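You operate a simulated robot arm through the tools that you are given. There is no shell and no other tool. Be economical: measure what you need, move in short steps, check, and stop when the job is done.

You run a simulated two-armed robot. Do the job below in one go: nothing can be reset, and whatever is moved stays where it is left.

JOB
Take the folded card marked "the port" from the top of the right table and put it on the orange tile. Take the blue car and leave it on the green tile on the top of the left table. Switch the yellow socket switch on. Put the green tray on the top of the green table. Put the black wheel from the top of the left side table on the mouse mat of laptop pc1. Put one of the red mouses from the top of the left side table on the top of the grey bench. Take the orange barrel and leave it on the mouse mat of laptop pc2. Put the folded green cloth on the top of the blue standing table. Open the lower grey drawer, take the green gear on the top of the left table and put it away in the inside of the lower grey drawer, then shut the drawer. Put the blue barrel from the top of the right table on top of the blue board eraser. Any order will do.

The check looks at the end state, three seconds after you hand in, the way a careful person would. Anything else that was tipped, shoved, dropped, spilled or broken makes it a failure. Flat cloth is picked up by pressing the open fingertips on it (5 to 10 N) and closing them slowly along it; thin cloth reads only 2 to 8 mm in the jaws.

ROBOT AND FRAMES
Two 7-joint arms with fingered hands on one trunk, on a base that drives. Base frame: it is fixed to the floor where the robot stands at the start and does not move with it; the origin is under the middle of the robot, x ahead of it, y to its left, z up. Lengths are in m, angles in rad, forces in N, time in s.
The left shoulder is at the start at [0.021, 0.208, 1.298], the right one opposite. Places, roughly: black wheel (5x5x2 cm) [2.8, 5.4, 0.8]; blue barrel (3x3x3 cm) [3.2, -1.7, 0.8]; blue car (5x10x4 cm) [3.6, -0.6, 0.8]; board eraser (12x5x3 cm) [3.1, -1.6, 0.8]; folded card [1, 0, 0.75]; folded green cloth (10x7x3 cm) [3, 4.4, 0.8]; green gear (5x4x2 cm) [5.5, 1.8, 0.8]; green tile [5.25, 1.5, 0.75]; green tray (15x11x3 cm) [0, 8.2, 0.9]; inside of the lower grey drawer [0.6, 8.8, 0.1]; lower grey drawer [0.7, 8.8, 0.2]; mouse mat of laptop PC1 (13x24 cm) [0.9, 3.38, 0.78]; mouse mat of laptop PC2 (13x24 cm) [0.38, 2.68, 0.78]; orange barrel (3x3x3 cm) [2.7, 4.9, 0.8]; orange tile [1, 0.25, 0.75]; red mouse (6x10x3 cm) [3.1, 5.8, 0.8]; top of the blue standing table [5.8, 5.4, 1.1]; top of the green table [-2.3, 4.8, 0.8]; top of the grey bench [0.2, 8.3, 0.9]; yellow socket switch [2, 8.3, 0.2]. Payload 5 kg a hand.
The tool frame of a hand sits at the grasp point between the pads (the TCP): z along the fingers, y along the line on which they close. The tips reach 0.048 m beyond it. The gripper opens to 0.16 m. The gripper's body begins 0.056 m behind the TCP. The gripper is a hand of 4 fingers: y runs from the thumb to the fingers, the wrist lies at [-0.026, -0.142, -0.252] in the tool frame, and closing takes about 1.5 s.
Orientation is that of the tool frame in the base frame, as a unit quaternion [w, x, y, z]. With the fingers straight down and the wrist toward the robot, the tool's x, y and z point along [0, 1, 0], [1, 0, 0] and [0, 0, -1] of the base frame.

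CONTROLS
- The arms move only by the tool servo_tool. It takes "left_deltas", "right_deltas" or both (then of equal length, played together; a hand with none holds still); each is text: rows parted by semicolons, each of 7 numbers parted by spaces: the turn, a rotation vector about the tool's x, y, z in units of 5 degrees (1.0 is 5 degrees), then the shift along the tool's x, y, z in units of 20 mm (1.0 is 20 mm), then the finger opening in m, from 0 to 0.16. In form: rx ry rz tx ty tz grip; .... A call has 1 to 12 rows; each row shifts and turns the commanded pose from where the row before left it, along the tool's axes as they then stand. A call with a number of a shift or a turn outside -1 to 1 is refused whole. Each row takes 0.2 s and may step no farther than 0.05 m and 0.15 rad from the row before; otherwise, or with a gripper value out of range, the whole call is refused. Where a pose cannot be reached the arm comes as near as it can. A force on the tool above 40 N (or 10 N above the force at the start of the call, whichever is more), or a blocked arm, ends the call early, and 0.2 s more pass. Each finger travels about 0.108 m/s and halts on what it meets, pressing with about 32 N; the grip force reading is that of the motor and also rises with nothing between the fingers. The clock runs only during rows and for 0.2 s after the last one: add rows that do not move to give the fingers time. It gives the time, the measured TCP pose, the force on the tool (base axes), the opening and the grip force at its end, in the units of the frame above (readings bear some noise), with the torque about the TCP (base axes, N m) and any sound that the robot's microphone picked up.
- Cameras (640 x 400 px; columns grow to the right, rows downward): "scene" is now at [0.0948, 0.0033, 1.484]; the picture's right is [0.07, -1.00, 0.00], its down [-0.68, -0.05, -0.73] and it looks along [0.73, 0.05, -0.68] (base axes); focal length 256 px, centre (320, 200). "left" rides on the left gripper at [-0.087, -0.133, -0.189] in its tool frame; the picture's right is [-0.83, -0.26, 0.49], its down [0.51, -0.71, 0.49] and it looks along [0.22, 0.66, 0.72] (tool axes); focal length 238 px, centre (320, 200). "right" rides on the right gripper at [0.087, -0.133, -0.189] in its tool frame; the picture's right is [-0.83, 0.26, -0.49], its down [-0.51, -0.71, 0.49] and it looks along [-0.22, 0.66, 0.72] (tool axes); focal length 238 px, centre (320, 200).
- get_image(camera): a new picture of that camera. The clock stands still meanwhile.
- raise_lower(by): slides the trunk up (or, below 0, down) by that many m; the arms and the scene camera ride with it, the base frame stays. It gives what a move gives, with no picture.
- drive_base(legs): drives the robot by 1 to 6 legs, each [ahead, left, turn to the left] in m, m and rad, along the robot's own axes; the way and the turn of a leg run together, so that a leg with both is an arc; at most 1.5 m and 3.142 rad a leg. The arms and the cameras ride along, it lands a little off, and it stops where it bumps. It gives what a move gives.
- preshape(shape, hand): the hand has 4 fingers and takes this shape, open, in about a second: jaw (thumb against the fingers, like two jaws); tri (thumb and two fingers); tip (a fingertip pinch); poke (one finger out to press); point (the index stretched); flat (the hand flat); cup (the hand cupped); fist (a fist). The gripper value then closes the fingers along that shape, each until it touches; the sizes above hold for jaw. It gives what a move gives, with no picture.
- aim_head(pan, tilt): turns the head with the scene camera to pan (to the left, within 1.501 rad either way) and tilt (down, from -0.506 to 1.204), counted from straight ahead of the robot. It gives what a move gives.
- point_at(camera, pixels): there is no depth. For up to 12 entries [column, row, z] of the newest picture of that camera ("zoom" is the newest enlarged one), the place [x, y] in the base frame at which the ray of that pixel passes the height z, good to about 0.002 m, but the place of the scene camera against the robot may be out by one fixed shift of up to 0.012 m in any direction. The clock stands still meanwhile.
- inspect(camera, box): a new picture of the part [left, top, right, bottom] of that camera's present view, enlarged. The clock stands still meanwhile.
- hand_in(): hands the job in; it is judged then, once.

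Keep the steps short. Do not move on a guess: measure, check each grasp and each placing, and mend mistakes. In all there are 357 turns and 306 pictures (those below and enlarged ones count). Leave the grippers open and the arms clear of the work at the hand-in unless told otherwise, and finish with a single line.

The tools are called after "Emit:" as name(argument=value, ...) on one line, values as JSON. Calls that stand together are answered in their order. servo_tool: Moves the arms, as the interface text tells. Its arguments: {"type":"object","properties":{"left_deltas":{"type":"string"},"right_deltas":{"type":"string"}},"required":[]} The other tools are called the same way: raise_lower (by) slides the trunk up or down; preshape (shape, hand) gives the hand a shape; drive_base (legs) drives the base; aim_head (pan, tilt) turns the head that bears the scene camera; get_image (camera) takes a picture; point_at (camera, pixels) gives the place at which the rays of pixels pass given heights; inspect (camera, box) takes an enlarged picture of a part of a camera's view; hand_in () hands the job in.

At the start:

```text
time_s: 0.0
left_eef_pos: [0.6519, 0.37, 1.0015]
left_orientation: [0.0, 0.707, 0.707, -0.001]
left_contact_force: [-0.1, -0.3, -0.3]
left_moment: [0.01, 0.01, 0.01]
left_width: 0.1595
left_gripper_force: 0.1
left_shape: jaw
right_eef_pos: [0.6459, -0.2472, 1.045]
right_orientation: [0.0, 0.707, 0.707, 0.0]
right_contact_force: [0.0, 0.0, 0.0]
right_moment: [0.0, 0.01, 0.0]
right_width: 0.1597
right_gripper_force: 0.0
right_shape: jaw
trunk travel left (down, up): [-0.3, 0.39]
robot x, y, heading: [-0.0013, -0.003, 0.0]
head pan, tilt: [0.073, 0.75]
```

scene: 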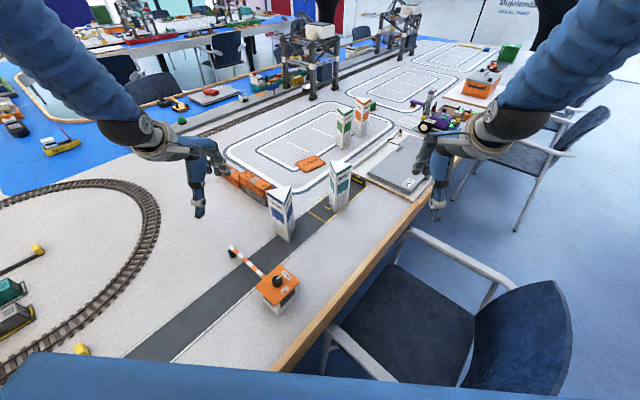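
right: 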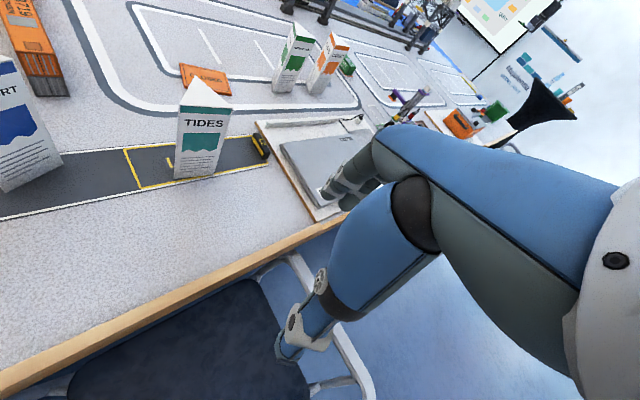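
left: 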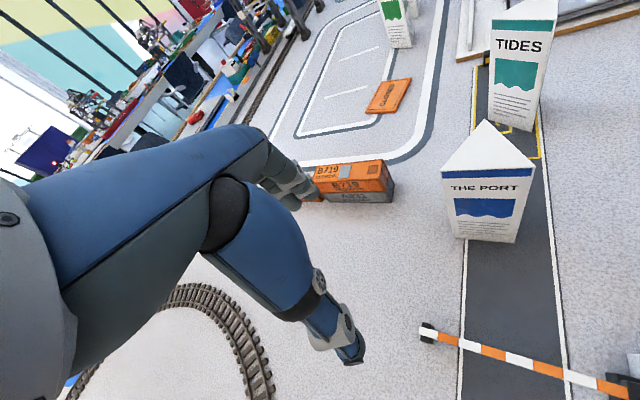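

I see the card "THE PORT" at about (282,215) in the scene picture and an orange flat piece at (310,163). I'll enlarge and measure first.

Emit:
inspect(camera="scene", box=[200, 80, 400, 260])

Emit:
point_at(camera="scene", pixels=[[290, 240, 0.75], [272, 225, 0.75], [296, 228, 0.75], [310, 163, 0.75], [295, 165, 0.75], [325, 160, 0.75], [248, 183, 0.75], [340, 205, 0.75], [280, 190, 0.9], [278, 310, 0.75]])

Emit:
inspect(camera="left", box=[260, 50, 560, 260])

```text
2.22 times, centred on (300, 170) of scene
```

zoom: 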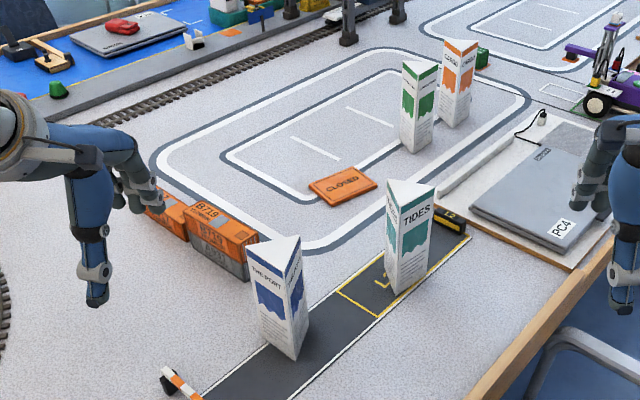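

```text
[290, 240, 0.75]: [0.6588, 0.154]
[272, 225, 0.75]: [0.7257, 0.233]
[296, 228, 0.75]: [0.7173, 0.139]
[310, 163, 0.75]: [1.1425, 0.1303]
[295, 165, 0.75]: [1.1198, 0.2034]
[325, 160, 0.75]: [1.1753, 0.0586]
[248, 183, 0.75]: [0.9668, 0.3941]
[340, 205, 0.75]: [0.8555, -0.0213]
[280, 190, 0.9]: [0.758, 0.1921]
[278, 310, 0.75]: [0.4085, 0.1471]
```

```text
1.90 times, centred on (410, 155) of left
```

zoom: 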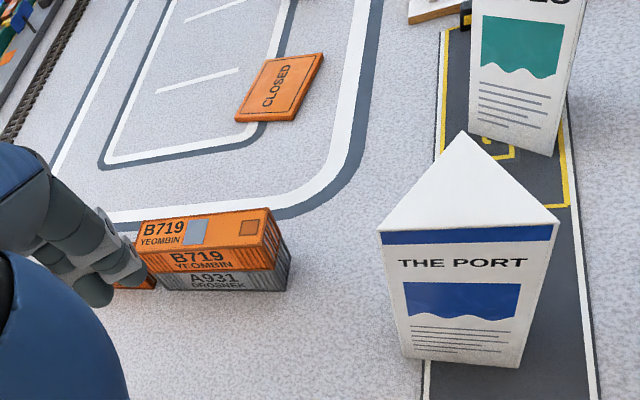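

The tile is the "CLOSED" plate. I'll check the heights using both cameras on the same corners.

Emit:
point_at(camera="zoom", pixels=[[265, 60, 0.76], [323, 53, 0.76], [295, 116, 0.76], [236, 120, 0.76], [403, 357, 0.75], [519, 368, 0.75], [403, 357, 0.77], [519, 368, 0.77], [381, 231, 0.9], [559, 222, 0.9], [463, 131, 0.9], [463, 131, 0.87]])

Emit:
point_at(camera="scene", pixels=[[295, 163.7, 0.76], [305, 173.2, 0.76], [325.7, 160.5, 0.76], [314.4, 155.6, 0.76], [273.9, 229.5, 0.75], [288.7, 242.1, 0.75], [273.9, 229.5, 0.77], [288.7, 242.1, 0.77], [267.1, 192.5, 0.9], [290.1, 186.7, 0.9], [267.1, 192.5, 0.87], [290.1, 186.7, 0.87]])

```text
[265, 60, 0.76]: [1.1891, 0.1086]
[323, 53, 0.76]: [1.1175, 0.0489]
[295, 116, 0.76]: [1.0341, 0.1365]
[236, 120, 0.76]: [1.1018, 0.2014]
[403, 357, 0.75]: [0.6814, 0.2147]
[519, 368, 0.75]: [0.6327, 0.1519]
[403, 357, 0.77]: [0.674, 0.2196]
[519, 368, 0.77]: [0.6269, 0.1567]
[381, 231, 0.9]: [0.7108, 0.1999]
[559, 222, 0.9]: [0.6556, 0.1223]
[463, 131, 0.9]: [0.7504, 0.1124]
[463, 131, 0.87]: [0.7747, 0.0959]
```

```text
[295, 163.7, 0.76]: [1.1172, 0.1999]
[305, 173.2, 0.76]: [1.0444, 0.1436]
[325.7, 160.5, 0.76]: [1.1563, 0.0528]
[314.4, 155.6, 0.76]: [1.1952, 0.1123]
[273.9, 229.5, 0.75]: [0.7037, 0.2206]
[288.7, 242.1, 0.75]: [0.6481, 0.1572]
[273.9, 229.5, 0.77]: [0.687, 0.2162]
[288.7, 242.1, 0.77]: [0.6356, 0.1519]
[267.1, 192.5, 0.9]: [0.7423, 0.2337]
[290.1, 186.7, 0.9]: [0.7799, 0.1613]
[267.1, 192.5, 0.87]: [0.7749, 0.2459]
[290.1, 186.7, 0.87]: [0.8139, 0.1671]
```

Card: equilateral about 8 cm, 0.19 tall, centroid about (0.673,0.171). The tile is at about (1.11,0.13), so it is too far without driving. I'll look at the free floor around the robot first.

Emit:
aim_head(pan=0.0, tilt=1.2)

Emit:
get_image(camera="scene")

Emit:
aim_head(pan=1.4, tilt=0.6)

Emit:
get_image(camera="scene")

Emit:
aim_head(pan=-1.4, tilt=0.6)

Emit:
get_image(camera="scene")

Emit:
aim_head(pan=0.0, tilt=0.2)

Emit:
get_image(camera="scene")

```text
time_s: 0.9
left_eef_pos: [0.6503, 0.3713, 1.0005]
left_orientation: [0.0, 0.707, 0.707, 0.001]
left_contact_force: [0.6, 0.6, -0.1]
left_moment: [0.0, 0.03, -0.01]
left_width: 0.1597
left_gripper_force: 0.0
left_shape: jaw
right_eef_pos: [0.6465, -0.248, 1.0456]
right_orientation: [0.0, 0.707, 0.707, 0.001]
right_contact_force: [0.0, -0.1, 0.2]
right_moment: [0.02, -0.02, -0.02]
right_width: 0.1595
right_gripper_force: 0.0
right_shape: jaw
trunk travel left (down, up): [-0.3, 0.39]
robot x, y, heading: [0.0011, 0.0022, -0.0]
head pan, tilt: [0.0, 1.201]
```

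```text
300 pictures are left
```

scene: 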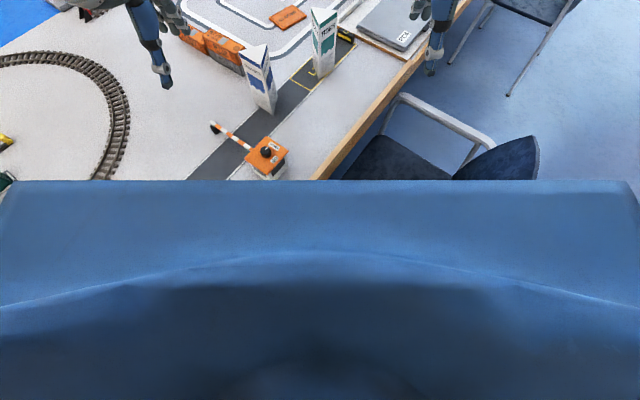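

```text
time_s: 2.4
left_eef_pos: [0.6512, 0.3706, 1.0016]
left_orientation: [0.001, 0.707, 0.707, 0.0]
left_contact_force: [0.0, 0.8, 0.0]
left_moment: [0.03, 0.02, -0.01]
left_width: 0.1595
left_gripper_force: 0.1
left_shape: jaw
right_eef_pos: [0.6458, -0.2482, 1.0444]
right_orientation: [0.0, 0.707, 0.707, 0.0]
right_contact_force: [-1.6, -0.1, 0.2]
right_moment: [0.04, -0.01, 0.0]
right_width: 0.1597
right_gripper_force: 0.0
right_shape: jaw
trunk travel left (down, up): [-0.3, 0.39]
robot x, y, heading: [0.0042, 0.0022, 0.0]
head pan, tilt: [1.4, 0.6]
```

```text
299 pictures are left
```

scene: 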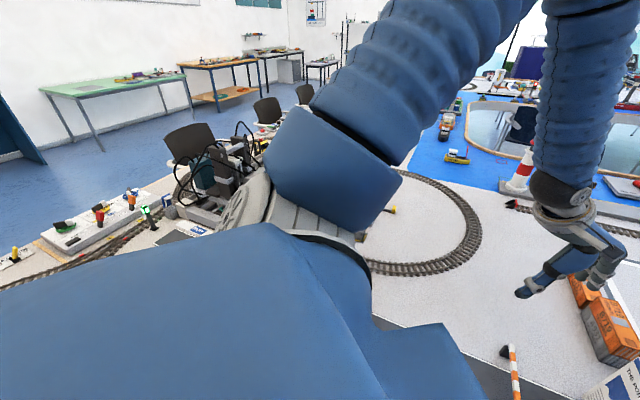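

```text
time_s: 4.9
left_eef_pos: [0.651, 0.3713, 1.002]
left_orientation: [0.0, 0.707, 0.707, 0.0]
left_contact_force: [0.2, 0.3, -0.6]
left_moment: [0.01, 0.0, 0.0]
left_width: 0.16
left_gripper_force: 0.1
left_shape: jaw
right_eef_pos: [0.6457, -0.2482, 1.0448]
right_orientation: [0.0, 0.707, 0.707, 0.0]
right_contact_force: [-0.8, -0.9, -0.8]
right_moment: [0.0, -0.04, -0.02]
right_width: 0.1597
right_gripper_force: 0.1
right_shape: jaw
trunk travel left (down, up): [-0.3, 0.39]
robot x, y, heading: [-0.0004, 0.0012, 0.001]
head pan, tilt: [-1.4, 0.6]
```

```text
298 pictures are left
```

scene: 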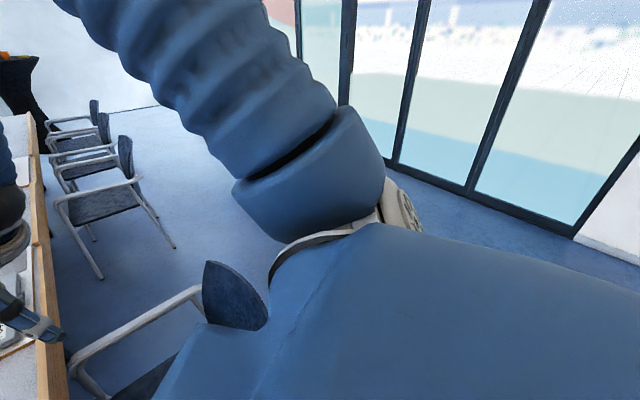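

```text
time_s: 6.4
left_eef_pos: [0.6514, 0.3715, 1.0015]
left_orientation: [0.0, 0.707, 0.707, 0.0]
left_contact_force: [0.2, 0.4, -0.1]
left_moment: [-0.01, 0.03, 0.0]
left_width: 0.1596
left_gripper_force: 0.0
left_shape: jaw
right_eef_pos: [0.6461, -0.2484, 1.0455]
right_orientation: [0.0, 0.707, 0.707, 0.0]
right_contact_force: [0.2, 0.3, 0.3]
right_moment: [-0.01, -0.02, -0.01]
right_width: 0.1594
right_gripper_force: 0.0
right_shape: jaw
trunk travel left (down, up): [-0.3, 0.39]
robot x, y, heading: [0.0029, -0.001, -0.004]
head pan, tilt: [0.0, 0.201]
```

```text
297 pictures are left
```

scene: 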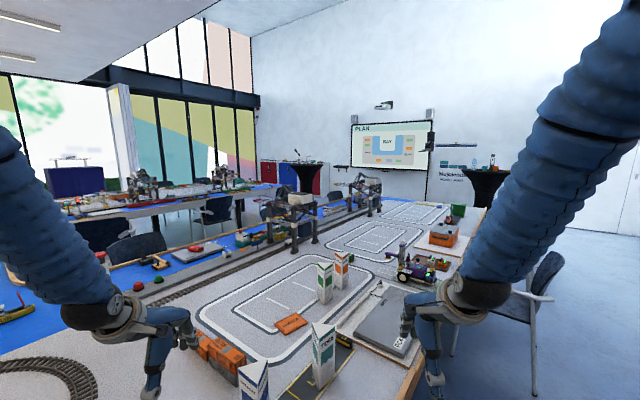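

The table's right edge and a chair lie near me. I'll measure the edge line and the chair in the right-hand and scene pictures.

Emit:
point_at(camera="right", pixels=[[5, 385, 0.75], [150, 310, 0.75], [330, 222, 0.75], [100, 330, 0.45], [280, 320, 0.45], [300, 260, 0.65], [20, 390, 0.75]])

Emit:
aim_head(pan=0.8, tilt=1.1)

Emit:
get_image(camera="scene")

Emit:
aim_head(pan=-0.8, tilt=1.1)

Emit:
get_image(camera="scene")

```text
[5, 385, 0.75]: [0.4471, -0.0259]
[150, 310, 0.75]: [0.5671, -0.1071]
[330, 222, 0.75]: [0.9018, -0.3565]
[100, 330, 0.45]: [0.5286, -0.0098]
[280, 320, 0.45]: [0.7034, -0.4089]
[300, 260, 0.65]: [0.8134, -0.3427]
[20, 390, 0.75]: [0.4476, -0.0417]
```

```text
time_s: 7.6
left_eef_pos: [0.6504, 0.371, 1.0018]
left_orientation: [-0.001, 0.707, 0.707, 0.001]
left_contact_force: [-0.1, 0.7, 0.3]
left_moment: [-0.01, -0.01, -0.02]
left_width: 0.1598
left_gripper_force: 0.1
left_shape: jaw
right_eef_pos: [0.645, -0.2471, 1.0452]
right_orientation: [0.0, 0.707, 0.707, 0.0]
right_contact_force: [-0.6, 0.4, -0.7]
right_moment: [0.01, -0.03, -0.01]
right_width: 0.1599
right_gripper_force: 0.1
right_shape: jaw
trunk travel left (down, up): [-0.3, 0.39]
robot x, y, heading: [-0.0031, 0.0031, 0.004]
head pan, tilt: [0.799, 1.1]
```

```text
296 pictures are left
```

scene: 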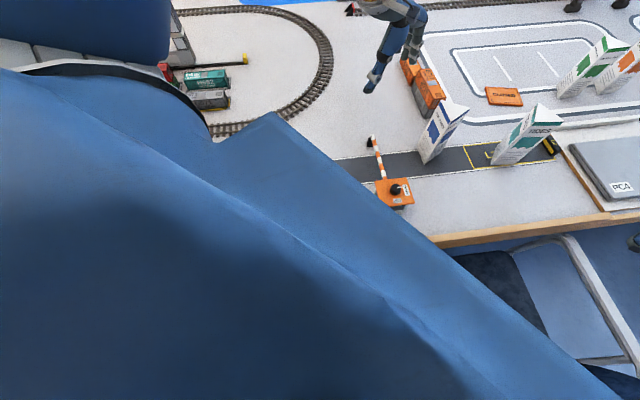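

```text
time_s: 9.3
left_eef_pos: [0.6516, 0.3725, 1.002]
left_orientation: [0.0, 0.707, 0.707, 0.0]
left_contact_force: [-0.7, 0.2, -0.4]
left_moment: [-0.02, 0.0, 0.01]
left_width: 0.1595
left_gripper_force: 0.0
left_shape: jaw
right_eef_pos: [0.6447, -0.2477, 1.0443]
right_orientation: [-0.001, 0.707, 0.707, 0.0]
right_contact_force: [0.0, -0.5, -1.3]
right_moment: [0.0, -0.01, -0.01]
right_width: 0.1596
right_gripper_force: 0.1
right_shape: jaw
trunk travel left (down, up): [-0.3, 0.39]
robot x, y, heading: [0.0017, -0.0028, 0.005]
head pan, tilt: [-0.799, 1.1]
```

```text
295 pictures are left
```

scene: 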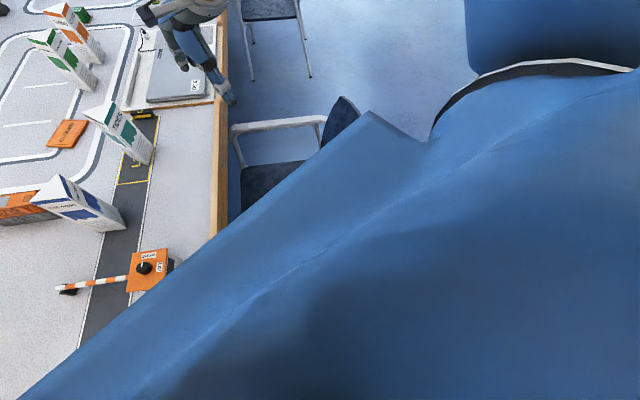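

I'll measure the chair's nearest parts in this picture.

Emit:
point_at(camera="scene", pixels=[[232, 127, 0.65], [325, 118, 0.65], [345, 98, 0.8], [330, 140, 0.75], [242, 210, 0.45], [300, 163, 0.45], [238, 165, 0.45], [222, 220, 0.75], [225, 60, 0.75], [240, 160, 0.65], [310, 75, 0.0], [253, 80, 0.0]])

Emit:
inspect(camera="scene", box=[200, 0, 460, 220])

```text
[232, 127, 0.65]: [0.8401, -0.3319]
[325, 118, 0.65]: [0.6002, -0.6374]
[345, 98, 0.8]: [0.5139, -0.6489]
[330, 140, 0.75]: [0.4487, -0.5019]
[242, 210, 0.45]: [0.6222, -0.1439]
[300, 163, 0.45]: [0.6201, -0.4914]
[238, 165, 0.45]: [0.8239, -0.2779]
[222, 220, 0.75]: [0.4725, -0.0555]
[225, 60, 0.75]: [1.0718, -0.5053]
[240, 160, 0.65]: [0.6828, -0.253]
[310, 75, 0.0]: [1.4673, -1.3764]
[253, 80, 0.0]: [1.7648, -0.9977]
```

```text
1.82 times, centred on (330, 110) of scene
```

zoom: 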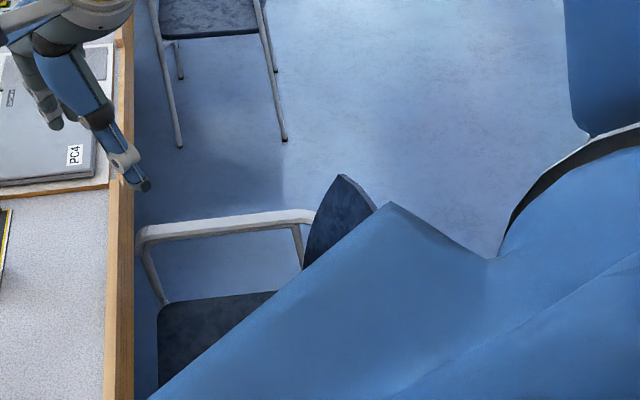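

Chair A blocks a straight approach. I'll take the card from here with the left hand, then carry it round to the gap between the chairs. First I raise the left hand and bring it above the card.

Emit:
servo_tool(left_deltas="0 0 0 -0.9 0 -1 0.16;0 0 0 -0.9 0 -1 0.16;0 0 0 -0.9 0 -1 0.16;0 0 0 -0.9 0 -1 0.16;0 0 0 -0.95 0.1 0 0.16;0 0 0 -0.95 0.1 0 0.16;0 0 0 -0.95 0.1 0 0.16;0 0 0 -0.95 0.1 0 0.16;0 0 0 -0.95 0.1 0 0.16;0 0 0 -0.95 0.1 0 0.16;0 0 0 -0.92 0 0 0.16")

Emit:
servo_tool(left_deltas="0 0 -0.84 0 0 0 0.16;0 0 -0.84 0 0 0 0.16;0 0 -0.84 0 0 0 0.16;0 0 -0.84 0 0 0 0.16;0 0 -0.84 0 0 0 0.16;0 0 0 0 0 0 0.16")

Emit:
get_image(camera="left")

Emit:
aim_head(pan=0.15, tilt=0.8)

Emit:
get_image(camera="scene")

```text
time_s: 11.7
left_eef_pos: [0.6628, 0.1668, 1.0806]
left_orientation: [-0.002, 0.707, 0.707, 0.0]
left_contact_force: [-0.4, -1.0, -0.1]
left_moment: [0.06, -0.01, 0.03]
left_width: 0.1599
left_gripper_force: 0.1
left_shape: jaw
right_eef_pos: [0.6452, -0.2497, 1.0456]
right_orientation: [0.0, 0.707, 0.707, 0.001]
right_contact_force: [-0.9, 0.9, 0.6]
right_moment: [0.05, 0.01, 0.04]
right_width: 0.1596
right_gripper_force: 0.1
right_shape: jaw
trunk travel left (down, up): [-0.3, 0.39]
robot x, y, heading: [0.0048, 0.0018, 0.001]
head pan, tilt: [-0.799, 1.1]
```

```text
time_s: 13.1
left_eef_pos: [0.6575, 0.1648, 1.077]
left_orientation: [-0.007, 0.59, 0.808, -0.011]
left_contact_force: [-0.5, 1.3, 0.2]
left_moment: [0.03, 0.02, -0.01]
left_width: 0.1598
left_gripper_force: 0.1
left_shape: jaw
left hand out of reach, approached as far as the arm can: row 5
right_eef_pos: [0.6448, -0.2488, 1.0452]
right_orientation: [0.0, 0.707, 0.707, 0.0]
right_contact_force: [0.0, -0.3, 0.4]
right_moment: [-0.02, 0.0, 0.03]
right_width: 0.1595
right_gripper_force: 0.1
right_shape: jaw
trunk travel left (down, up): [-0.3, 0.39]
robot x, y, heading: [-0.0012, -0.0015, -0.001]
head pan, tilt: [-0.799, 1.1]
```

```text
293 pictures are left
```

left: 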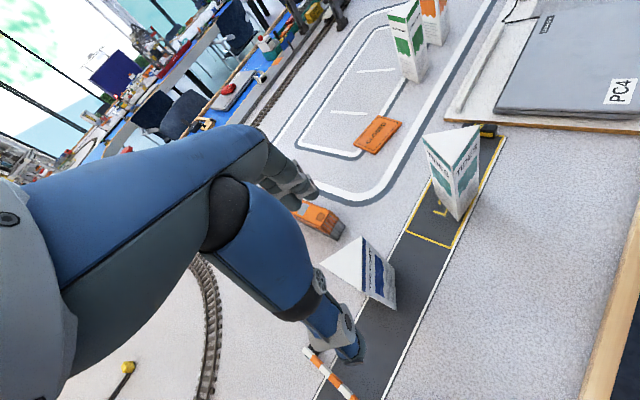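

```text
time_s: 14.3
left_eef_pos: [0.6575, 0.1636, 1.0771]
left_orientation: [-0.007, 0.59, 0.807, -0.011]
left_contact_force: [-0.4, -0.2, -1.2]
left_moment: [0.0, 0.0, -0.03]
left_width: 0.1596
left_gripper_force: 0.1
left_shape: jaw
right_eef_pos: [0.6458, -0.2475, 1.0446]
right_orientation: [-0.001, 0.707, 0.707, 0.0]
right_contact_force: [-0.5, 0.1, -0.5]
right_moment: [-0.02, 0.0, -0.03]
right_width: 0.1594
right_gripper_force: 0.0
right_shape: jaw
trunk travel left (down, up): [-0.3, 0.39]
robot x, y, heading: [0.002, 0.0018, 0.004]
head pan, tilt: [0.15, 0.799]
```

```text
292 pictures are left
```

scene: 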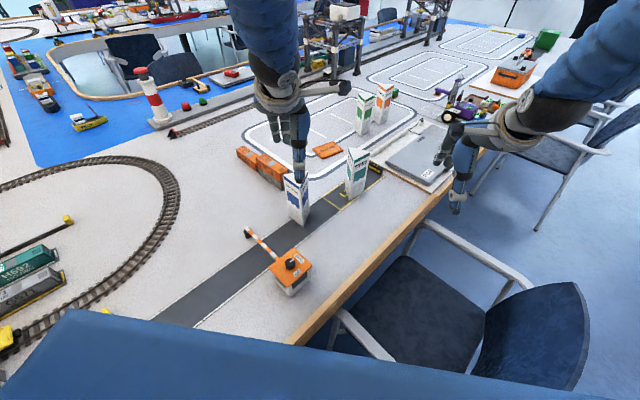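

The +21° yaw hits a limit, so I'll use the mirror grasp: thumb on the "THE PORT" face, fingers on the opposite edge, yaw about -38°.

Emit:
servo_tool(left_deltas="0 0 0.97 0 0 0 0.16;0 0 0.97 0 0 0 0.16;0 0 0.97 0 0 0 0.16;0 0 0.97 0 0 0 0.16;0 0 0.97 0 0 0 0.16;0 0 0.97 0 0 0 0.16;0 0 0.97 0 0 0 0.16;0 0 0.97 0 0 0 0.16;0 0 0.97 0 0 0 0.16;0 0 0.97 0 0 0 0.16;0 0 0.97 0 0 0 0.16;0 0 0.97 0 0 0 0.16")

Emit:
get_image(camera="left")

```text
time_s: 16.9
left_eef_pos: [0.6578, 0.1639, 1.0771]
left_orientation: [0.0, 0.909, 0.417, -0.014]
left_contact_force: [0.4, 0.8, -0.5]
left_moment: [-0.06, 0.07, -0.01]
left_width: 0.1598
left_gripper_force: 0.1
left_shape: jaw
right_eef_pos: [0.6454, -0.247, 1.0447]
right_orientation: [-0.001, 0.707, 0.707, 0.001]
right_contact_force: [0.4, 1.1, -0.2]
right_moment: [-0.04, 0.03, 0.01]
right_width: 0.1595
right_gripper_force: 0.1
right_shape: jaw
trunk travel left (down, up): [-0.3, 0.39]
robot x, y, heading: [0.0028, 0.0012, 0.003]
head pan, tilt: [0.15, 0.799]
```

```text
291 pictures are left
```

left: 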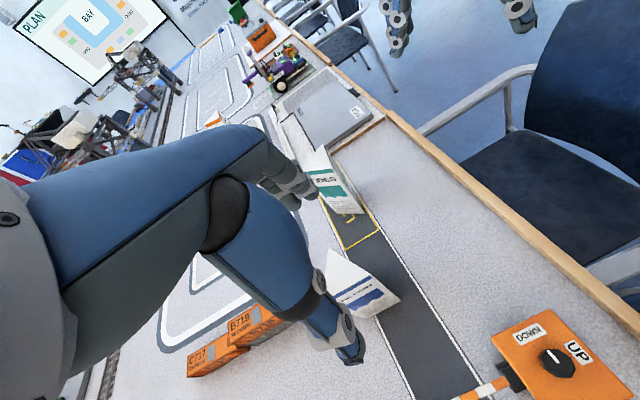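

Emit:
inspect(camera="left", box=[270, 200, 450, 380])

```text
2.22 times, centred on (360, 290) of left
```

zoom: 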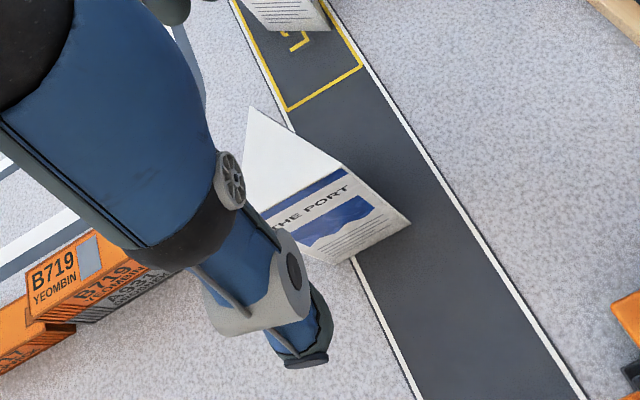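

Emit:
point_at(camera="zoom", pixels=[[250, 108, 0.95], [343, 167, 0.95], [409, 223, 0.755], [337, 263, 0.755], [250, 108, 0.94], [343, 167, 0.94], [409, 223, 0.76], [337, 263, 0.76]])

```text
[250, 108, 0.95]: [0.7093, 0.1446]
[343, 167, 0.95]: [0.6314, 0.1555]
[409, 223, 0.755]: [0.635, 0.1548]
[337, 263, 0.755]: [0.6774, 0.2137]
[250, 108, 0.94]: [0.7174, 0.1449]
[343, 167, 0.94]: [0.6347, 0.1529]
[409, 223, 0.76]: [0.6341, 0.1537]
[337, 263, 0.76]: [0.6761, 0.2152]
```

Card corners confirmed: A(0.677,0.214), B(0.633,0.154), C(0.712,0.144), top about 0.95. I'll level the hand, shift over the centre and lower it.

Emit:
servo_tool(left_deltas="-0.13 0.29 -0.45 0.37 0.5 0 0.16;0 0 -0.45 0.37 0.5 0 0.16;0 0 0 0 0 0 0.16")

Emit:
servo_tool(left_deltas="0 0 0 0 0 0.95 0.16;0 0 0 0 0 0.95 0.16;0 0 0 0 0 0.95 0.16;0 0 0 0 0 0.95 0.16;0 0 0 0 0 0.95 0.16;0 0 0 0 0 0.95 0.16;0 0 0 0 0 0.95 0.16;0 0 0 0 0 0.95 0.16;0 0 0 0 0 0.8 0.16;0 0 0 0 0 0 0.16")

Emit:
get_image(camera="left")

Emit:
inspect(camera="scene", box=[220, 60, 400, 240])

```text
time_s: 17.7
left_eef_pos: [0.6822, 0.1629, 1.0764]
left_orientation: [-0.001, 0.89, 0.455, 0.001]
left_contact_force: [0.4, 0.2, 0.7]
left_moment: [0.02, -0.01, 0.01]
left_width: 0.1596
left_gripper_force: 0.2
left_shape: jaw
right_eef_pos: [0.6464, -0.2479, 1.0457]
right_orientation: [0.0, 0.708, 0.707, -0.001]
right_contact_force: [0.2, 0.1, 0.0]
right_moment: [0.01, -0.05, 0.01]
right_width: 0.1595
right_gripper_force: 0.1
right_shape: jaw
trunk travel left (down, up): [-0.3, 0.39]
robot x, y, heading: [-0.0008, 0.0001, -0.005]
head pan, tilt: [0.15, 0.799]
```

```text
time_s: 19.9
left_eef_pos: [0.6815, 0.1634, 0.9101]
left_orientation: [-0.001, 0.891, 0.454, 0.002]
left_contact_force: [-0.4, -0.2, 0.4]
left_moment: [0.02, 0.0, 0.02]
left_width: 0.1599
left_gripper_force: 0.1
left_shape: jaw
right_eef_pos: [0.6458, -0.2482, 1.0443]
right_orientation: [0.0, 0.707, 0.707, 0.0]
right_contact_force: [-0.1, -0.3, -0.3]
right_moment: [-0.02, -0.03, -0.01]
right_width: 0.1593
right_gripper_force: 0.2
right_shape: jaw
trunk travel left (down, up): [-0.3, 0.39]
robot x, y, heading: [-0.0028, 0.0039, -0.002]
head pan, tilt: [0.15, 0.799]
```

```text
289 pictures are left
```

left: 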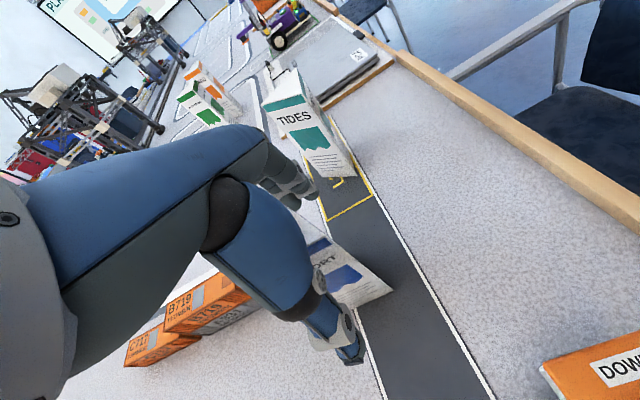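

```text
2.22 times, centred on (310, 150) of scene
```

zoom: 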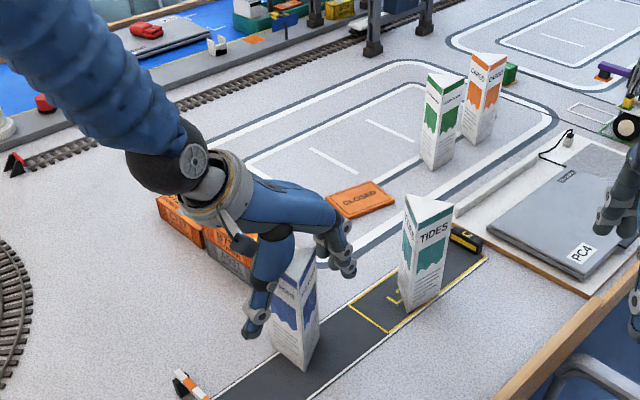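

The thumb and fingers straddle the card, with nothing else near. I'll close.

Emit:
servo_tool(left_deltas="0 0 0 0 0 0 0.13;0 0 0 0 0 0 0.11;0 0 0 0 0 0 0.095;0 0 0 0 0 0 0.085;0 0 0 0 0 0 0.075;0 0 0 0 0 0 0.068;0 0 0 0 0 0 0.06;0 0 0 0 0 0 0.055;0 0 0 0 0 0 0.05;0 0 0 0 0 0 0.05")

Emit:
inspect(camera="scene", box=[220, 60, 400, 240])

```text
time_s: 22.1
left_eef_pos: [0.6801, 0.1643, 0.911]
left_orientation: [-0.002, 0.891, 0.453, 0.0]
left_contact_force: [-0.3, -0.4, 0.3]
left_moment: [0.01, 0.02, 0.03]
left_width: 0.0507
left_gripper_force: 0.0
left_shape: jaw
right_eef_pos: [0.6451, -0.2476, 1.0458]
right_orientation: [0.001, 0.707, 0.707, 0.0]
right_contact_force: [0.0, 0.2, 0.1]
right_moment: [0.02, -0.01, 0.0]
right_width: 0.1597
right_gripper_force: 0.1
right_shape: jaw
trunk travel left (down, up): [-0.3, 0.39]
robot x, y, heading: [0.002, -0.0034, -0.002]
head pan, tilt: [0.15, 0.799]
```

```text
2.22 times, centred on (310, 150) of scene
```

zoom: 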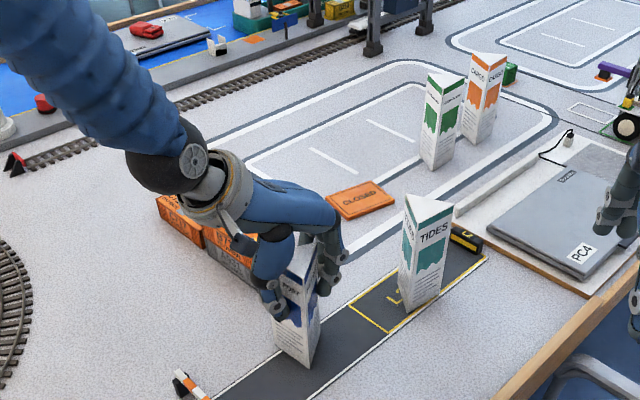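

Opening is 0.0507 with no force yet, so I'll keep closing slowly.

Emit:
servo_tool(left_deltas="0 0 0 0 0 0 0.045;0 0 0 0 0 0 0.04;0 0 0 0 0 0 0.035;0 0 0 0 0 0 0.03;0 0 0 0 0 0 0.025;0 0 0 0 0 0 0.02;0 0 0 0 0 0 0.02")

Emit:
inspect(camera="scene", box=[240, 120, 360, 240])

Emit:
get_image(camera="left")

```text
time_s: 23.7
left_eef_pos: [0.6804, 0.1646, 0.9107]
left_orientation: [-0.002, 0.891, 0.454, 0.001]
left_contact_force: [0.4, 0.7, 1.6]
left_moment: [0.01, 0.0, -0.01]
left_width: 0.0468
left_gripper_force: 31.6
left_shape: jaw
right_eef_pos: [0.6444, -0.2481, 1.0451]
right_orientation: [0.0, 0.707, 0.707, 0.0]
right_contact_force: [-0.4, -0.5, -0.7]
right_moment: [0.01, 0.0, -0.02]
right_width: 0.1597
right_gripper_force: 0.0
right_shape: jaw
trunk travel left (down, up): [-0.3, 0.39]
robot x, y, heading: [-0.0008, -0.0001, 0.0]
head pan, tilt: [0.15, 0.799]
```

```text
3.33 times, centred on (300, 180) of scene
```

zoom: 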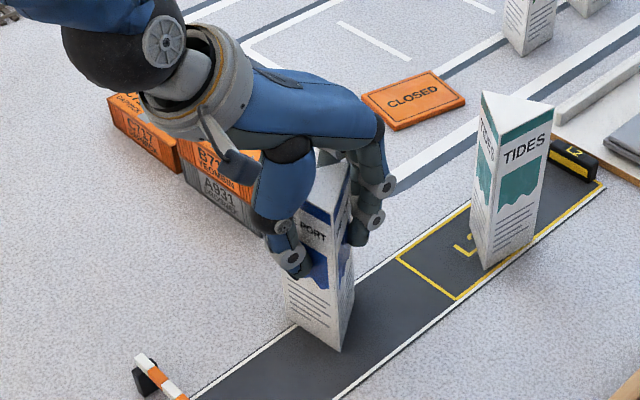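

```text
285 pictures are left
```

left: 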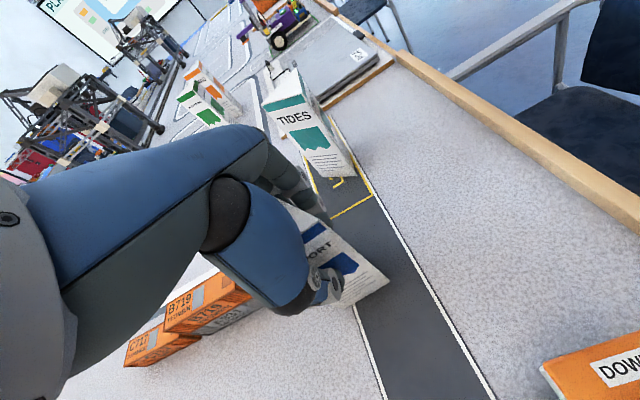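

Held (31.6 N). I'll lift 6 cm and check.

Emit:
servo_tool(left_deltas="0 0 0 0 0 -0.6 0.02;0 0 0 0 0 -0.6 0.02;0 0 0 0 0 -0.6 0.02;0 0 0 0 0 -0.6 0.02;0 0 0 0 0 -0.6 0.02;0 0 0 0 0 0 0.02")

Emit:
inspect(camera="scene", box=[240, 100, 360, 240])

```text
time_s: 25.1
left_eef_pos: [0.6816, 0.1642, 0.9692]
left_orientation: [-0.001, 0.891, 0.454, -0.001]
left_contact_force: [0.0, -0.8, -1.2]
left_moment: [0.0, 0.02, -0.02]
left_width: 0.0473
left_gripper_force: 31.9
left_shape: jaw
right_eef_pos: [0.6454, -0.2477, 1.0457]
right_orientation: [0.0, 0.707, 0.707, 0.0]
right_contact_force: [-0.8, 0.0, -0.1]
right_moment: [0.03, 0.02, 0.01]
right_width: 0.1596
right_gripper_force: 0.1
right_shape: jaw
trunk travel left (down, up): [-0.3, 0.39]
robot x, y, heading: [0.0025, 0.0027, 0.001]
head pan, tilt: [0.15, 0.799]
```

```text
2.86 times, centred on (300, 170) of scene
```

zoom: 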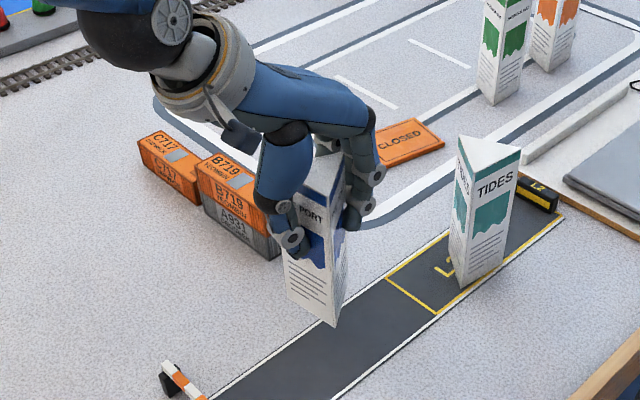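

The card is off the table. I'll raise the trunk so the hands clear everything, then back away from the table and round the first chair to the gap between chairs.

Emit:
raise_lower(by=0.3)

Emit:
drive_base(legs=[[-0.45, -0.6, 0]])

Emit:
aim_head(pan=-0.4, tilt=0.75)

Emit:
get_image(camera="scene")

```text
time_s: 28.1
left_eef_pos: [0.6803, 0.1645, 1.2683]
left_orientation: [-0.001, 0.891, 0.454, 0.0]
left_contact_force: [-0.2, 0.3, -1.7]
left_moment: [-0.06, -0.01, -0.01]
left_width: 0.0474
left_gripper_force: 32.5
left_shape: jaw
right_eef_pos: [0.6457, -0.2491, 1.3444]
right_orientation: [0.001, 0.707, 0.707, -0.001]
right_contact_force: [0.5, -0.4, 0.7]
right_moment: [0.0, 0.0, -0.04]
right_width: 0.1597
right_gripper_force: 0.1
right_shape: jaw
trunk travel left (down, up): [-0.6, 0.09]
robot x, y, heading: [-0.0037, 0.0024, -0.001]
head pan, tilt: [0.15, 0.799]
```

```text
time_s: 32.2
left_eef_pos: [0.2337, -0.4424, 1.2678]
left_orientation: [-0.001, 0.892, 0.452, 0.0]
left_contact_force: [0.0, -0.4, -1.8]
left_moment: [-0.03, 0.03, 0.0]
left_width: 0.0472
left_gripper_force: 31.9
left_shape: jaw
right_eef_pos: [0.195, -0.8525, 1.3438]
right_orientation: [0.0, 0.709, 0.705, 0.0]
right_contact_force: [0.1, 0.3, -0.6]
right_moment: [0.01, 0.02, 0.0]
right_width: 0.1595
right_gripper_force: 0.1
right_shape: jaw
trunk travel left (down, up): [-0.6, 0.09]
robot x, y, heading: [-0.4485, -0.6011, -0.006]
head pan, tilt: [0.15, 0.799]
```

```text
time_s: 33.2
left_eef_pos: [0.2343, -0.4409, 1.2683]
left_orientation: [0.0, 0.892, 0.452, 0.0]
left_contact_force: [0.9, -0.6, -1.2]
left_moment: [-0.01, 0.0, 0.0]
left_width: 0.0471
left_gripper_force: 32.3
left_shape: jaw
right_eef_pos: [0.1947, -0.8529, 1.3454]
right_orientation: [0.0, 0.709, 0.706, 0.0]
right_contact_force: [0.5, 0.1, 0.2]
right_moment: [0.0, 0.02, 0.01]
right_width: 0.1598
right_gripper_force: 0.1
right_shape: jaw
trunk travel left (down, up): [-0.6, 0.09]
robot x, y, heading: [-0.4484, -0.6046, -0.006]
head pan, tilt: [-0.4, 0.75]
```

```text
283 pictures are left
```

scene: 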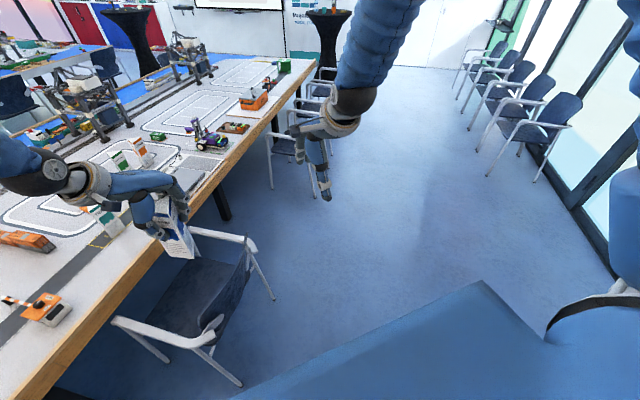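

The aisle is clear. I'll measure the chair legs and table edge from here.

Emit:
point_at(camera="scene", pixels=[[240, 385, 0], [272, 299, 0], [165, 361, 0], [271, 187, 0], [225, 217, 0], [247, 255, 0.85], [219, 320, 0.7], [70, 375, 0.75], [200, 200, 0.75], [316, 70, 0.75]])

```text
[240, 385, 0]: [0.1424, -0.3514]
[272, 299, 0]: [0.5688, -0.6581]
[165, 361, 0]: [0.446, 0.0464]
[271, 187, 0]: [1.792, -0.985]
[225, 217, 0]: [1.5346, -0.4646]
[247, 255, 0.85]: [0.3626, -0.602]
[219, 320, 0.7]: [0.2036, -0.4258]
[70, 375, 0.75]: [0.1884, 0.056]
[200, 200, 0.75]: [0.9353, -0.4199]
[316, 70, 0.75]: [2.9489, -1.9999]
```

Emit:
drive_base(legs=[[0.965, -0.714, 0], [0, 0, 1.286]])

Emit:
aim_head(pan=0.1, tilt=0.8)

Emit:
get_image(camera="scene")

```text
time_s: 42.5
left_eef_pos: [0.5773, -0.6318, 1.2694]
left_orientation: [-0.001, 0.453, 0.891, 0.0]
left_contact_force: [0.3, 0.3, -1.4]
left_moment: [-0.02, -0.01, 0.02]
left_width: 0.0471
left_gripper_force: 31.9
left_shape: jaw
right_eef_pos: [0.9569, -0.7935, 1.3445]
right_orientation: [0.0, 0.157, 0.988, 0.001]
right_contact_force: [-0.2, 1.0, 0.3]
right_moment: [-0.01, -0.01, 0.0]
right_width: 0.1597
right_gripper_force: 0.2
right_shape: jaw
trunk travel left (down, up): [-0.6, 0.09]
robot x, y, heading: [0.5207, -1.3291, 1.259]
head pan, tilt: [-0.4, 0.75]
```

```text
time_s: 43.4
left_eef_pos: [0.5771, -0.6317, 1.2686]
left_orientation: [-0.002, 0.453, 0.892, 0.001]
left_contact_force: [-0.3, 0.3, -1.6]
left_moment: [0.0, -0.01, 0.0]
left_width: 0.0468
left_gripper_force: 31.7
left_shape: jaw
right_eef_pos: [0.9568, -0.7934, 1.3451]
right_orientation: [0.0, 0.156, 0.988, -0.001]
right_contact_force: [0.7, 0.3, 0.1]
right_moment: [0.06, 0.01, 0.01]
right_width: 0.1597
right_gripper_force: 0.0
right_shape: jaw
trunk travel left (down, up): [-0.6, 0.09]
robot x, y, heading: [0.5172, -1.3319, 1.253]
head pan, tilt: [0.099, 0.799]
```

```text
282 pictures are left
```

scene: 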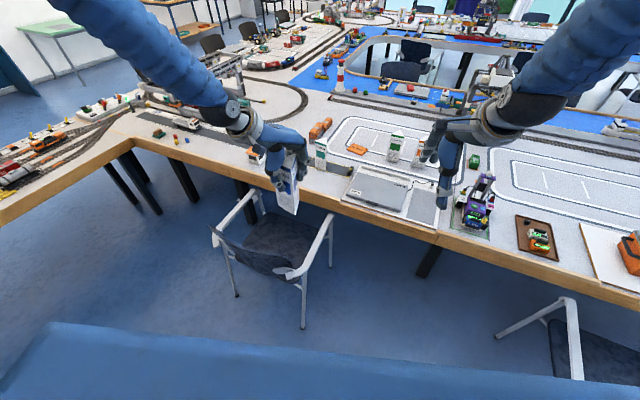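

The way to the table between the chairs is clear. I'll drive in.

Emit:
drive_base(legs=[[0.7, -0.234, 0]])

Emit:
aim_head(pan=0.1, tilt=0.9)

Emit:
get_image(camera="scene")

Emit:
get_image(camera="left")

```text
time_s: 47.4
left_eef_pos: [1.0271, -0.0332, 1.2694]
left_orientation: [-0.002, 0.459, 0.888, 0.0]
left_contact_force: [0.9, 0.4, -0.7]
left_moment: [0.01, 0.01, 0.01]
left_width: 0.0472
left_gripper_force: 32.0
left_shape: jaw
right_eef_pos: [1.4058, -0.1987, 1.345]
right_orientation: [0.0, 0.161, 0.987, 0.001]
right_contact_force: [-0.7, -0.5, 0.0]
right_moment: [0.03, 0.03, 0.01]
right_width: 0.1596
right_gripper_force: 0.1
right_shape: jaw
trunk travel left (down, up): [-0.6, 0.09]
robot x, y, heading: [0.9649, -0.733, 1.249]
head pan, tilt: [0.099, 0.799]
```

```text
time_s: 48.1
left_eef_pos: [1.0274, -0.0326, 1.2683]
left_orientation: [-0.001, 0.459, 0.888, 0.0]
left_contact_force: [-0.1, -0.4, -1.5]
left_moment: [-0.04, -0.07, 0.02]
left_width: 0.0468
left_gripper_force: 31.9
left_shape: jaw
right_eef_pos: [1.4062, -0.1991, 1.3452]
right_orientation: [0.0, 0.161, 0.987, -0.001]
right_contact_force: [-0.9, 0.5, -0.1]
right_moment: [-0.04, 0.02, -0.02]
right_width: 0.1596
right_gripper_force: 0.1
right_shape: jaw
trunk travel left (down, up): [-0.6, 0.09]
robot x, y, heading: [0.9674, -0.7319, 1.245]
head pan, tilt: [0.099, 0.901]
```

```text
281 pictures are left
```

scene: 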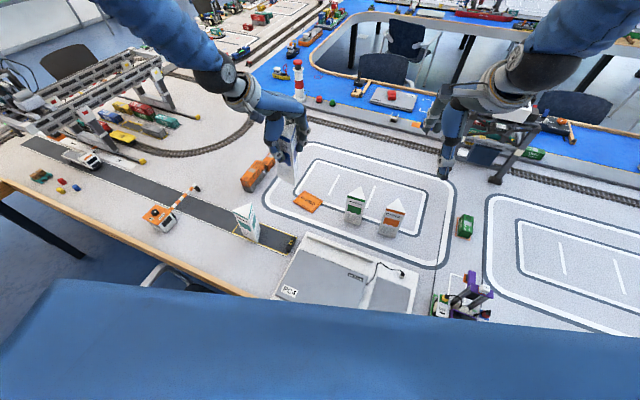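

```text
280 pictures are left
```

left: 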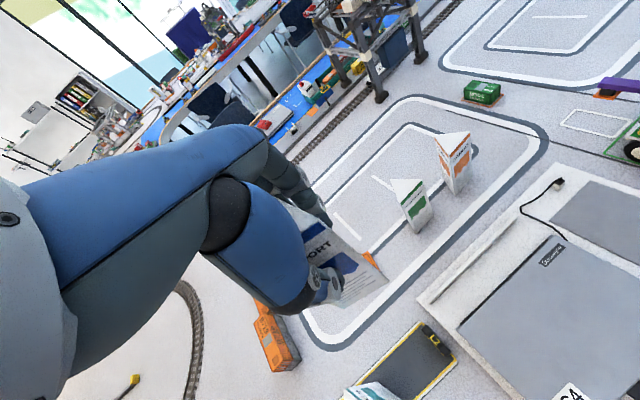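

Emit:
inspect(camera="scene", box=[240, 150, 360, 240])

```text
4.44 times, centred on (300, 195) of scene
```

zoom: 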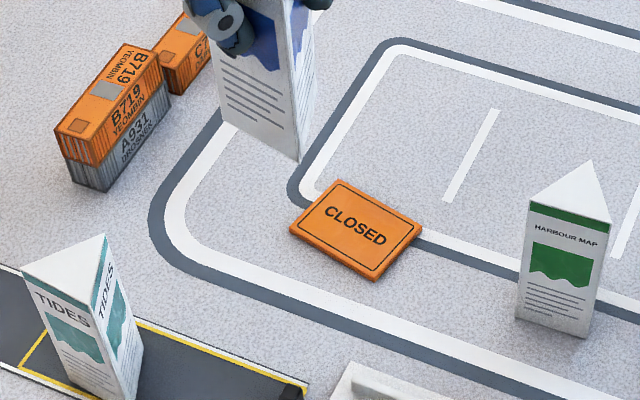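

Emit:
point_at(camera="zoom", pixels=[[290, 228, 0.76], [335, 180, 0.76], [422, 225, 0.76], [374, 275, 0.76], [374, 282, 0.75], [290, 234, 0.75], [108, 234, 0.95], [53, 296, 0.95]])

```text
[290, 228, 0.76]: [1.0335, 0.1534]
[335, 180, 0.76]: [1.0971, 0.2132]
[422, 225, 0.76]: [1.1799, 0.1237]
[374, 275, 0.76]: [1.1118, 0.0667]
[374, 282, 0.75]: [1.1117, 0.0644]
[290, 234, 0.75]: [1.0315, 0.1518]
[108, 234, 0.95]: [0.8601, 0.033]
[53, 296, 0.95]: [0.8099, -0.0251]
```

The tile centre is about (1.107,0.124), combining both views. I'll move the hand over it at height.

Emit:
servo_tool(left_deltas="0 0 -1 0 0 0 0.02;0 0 0 0.366 0.948 0 0.02;0 0 0 0.366 0.948 0 0.02;0 0 0 0.366 0.948 0 0.02;0 0 0 0.366 0.948 0 0.02;0 0 0 0.366 0.948 0 0.02;0 0 0 0.366 0.948 0 0.02;0 0 0 0.366 0.948 0 0.02;0 0 0 0.366 0.948 0 0.02;0 0 0 0.366 0.948 0 0.02;0 0 0 0 0 0 0.02")

Emit:
raise_lower(by=-0.26)

Emit:
get_image(camera="left")

Emit:
inspect(camera="scene", box=[220, 50, 380, 230])

```text
time_s: 50.5
left_eef_pos: [1.1165, 0.1281, 1.2683]
left_orientation: [-0.001, 0.419, 0.908, 0.001]
left_contact_force: [0.2, 0.5, -1.4]
left_moment: [0.0, -0.03, 0.04]
left_width: 0.047
left_gripper_force: 31.9
left_shape: jaw
right_eef_pos: [1.4053, -0.2001, 1.345]
right_orientation: [-0.001, 0.161, 0.987, 0.0]
right_contact_force: [-0.8, -0.8, 0.9]
right_moment: [0.02, -0.02, -0.02]
right_width: 0.1597
right_gripper_force: 0.0
right_shape: jaw
trunk travel left (down, up): [-0.6, 0.09]
robot x, y, heading: [0.9667, -0.7339, 1.247]
head pan, tilt: [0.099, 0.901]
```

```text
time_s: 53.2
left_eef_pos: [1.1172, 0.1277, 1.0078]
left_orientation: [-0.002, 0.42, 0.908, 0.001]
left_contact_force: [-0.5, -0.1, -0.8]
left_moment: [0.0, 0.01, -0.01]
left_width: 0.0467
left_gripper_force: 31.8
left_shape: jaw
right_eef_pos: [1.4063, -0.1995, 1.086]
right_orientation: [0.001, 0.161, 0.987, 0.0]
right_contact_force: [0.6, 0.8, -0.5]
right_moment: [0.02, -0.02, 0.01]
right_width: 0.1597
right_gripper_force: 0.1
right_shape: jaw
trunk travel left (down, up): [-0.34, 0.35]
robot x, y, heading: [0.9679, -0.732, 1.25]
head pan, tilt: [0.099, 0.901]
```

```text
278 pictures are left
```

left: 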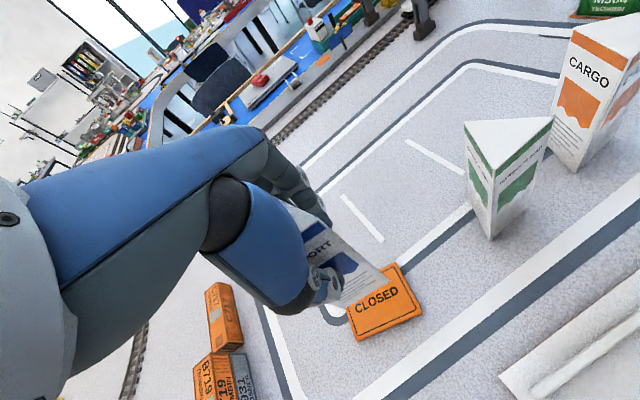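

```text
2.22 times, centred on (300, 140) of scene
```

zoom: 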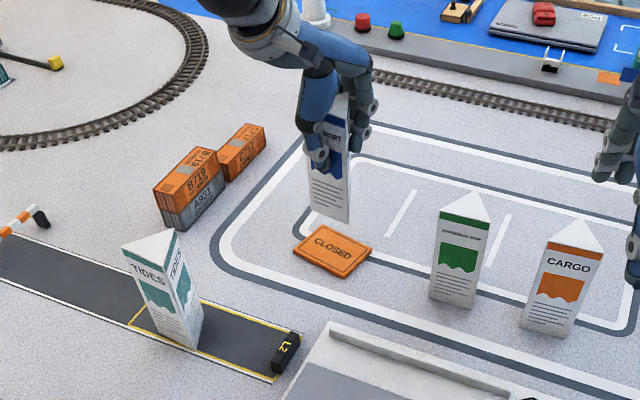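

Emit:
inspect(camera="left", box=[300, 230, 440, 350])

```text
3.33 times, centred on (370, 290) of left
```

zoom: 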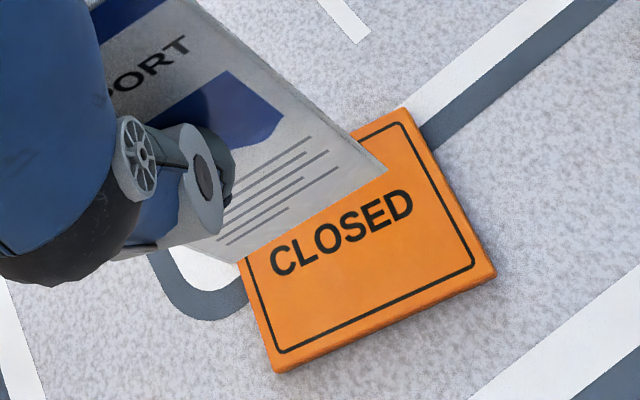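

Emit:
point_at(camera="zoom", pixels=[[386, 170, 0.852], [220, 262, 0.852], [405, 110, 0.765], [495, 270, 0.765], [276, 364, 0.765], [495, 276, 0.757], [276, 373, 0.755], [240, 262, 0.765]])

```text
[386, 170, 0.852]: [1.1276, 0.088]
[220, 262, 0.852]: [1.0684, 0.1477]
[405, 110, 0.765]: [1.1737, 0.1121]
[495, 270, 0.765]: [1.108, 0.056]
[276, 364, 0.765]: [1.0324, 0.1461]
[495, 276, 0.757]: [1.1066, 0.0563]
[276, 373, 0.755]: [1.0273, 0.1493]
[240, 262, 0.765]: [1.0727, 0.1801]
```

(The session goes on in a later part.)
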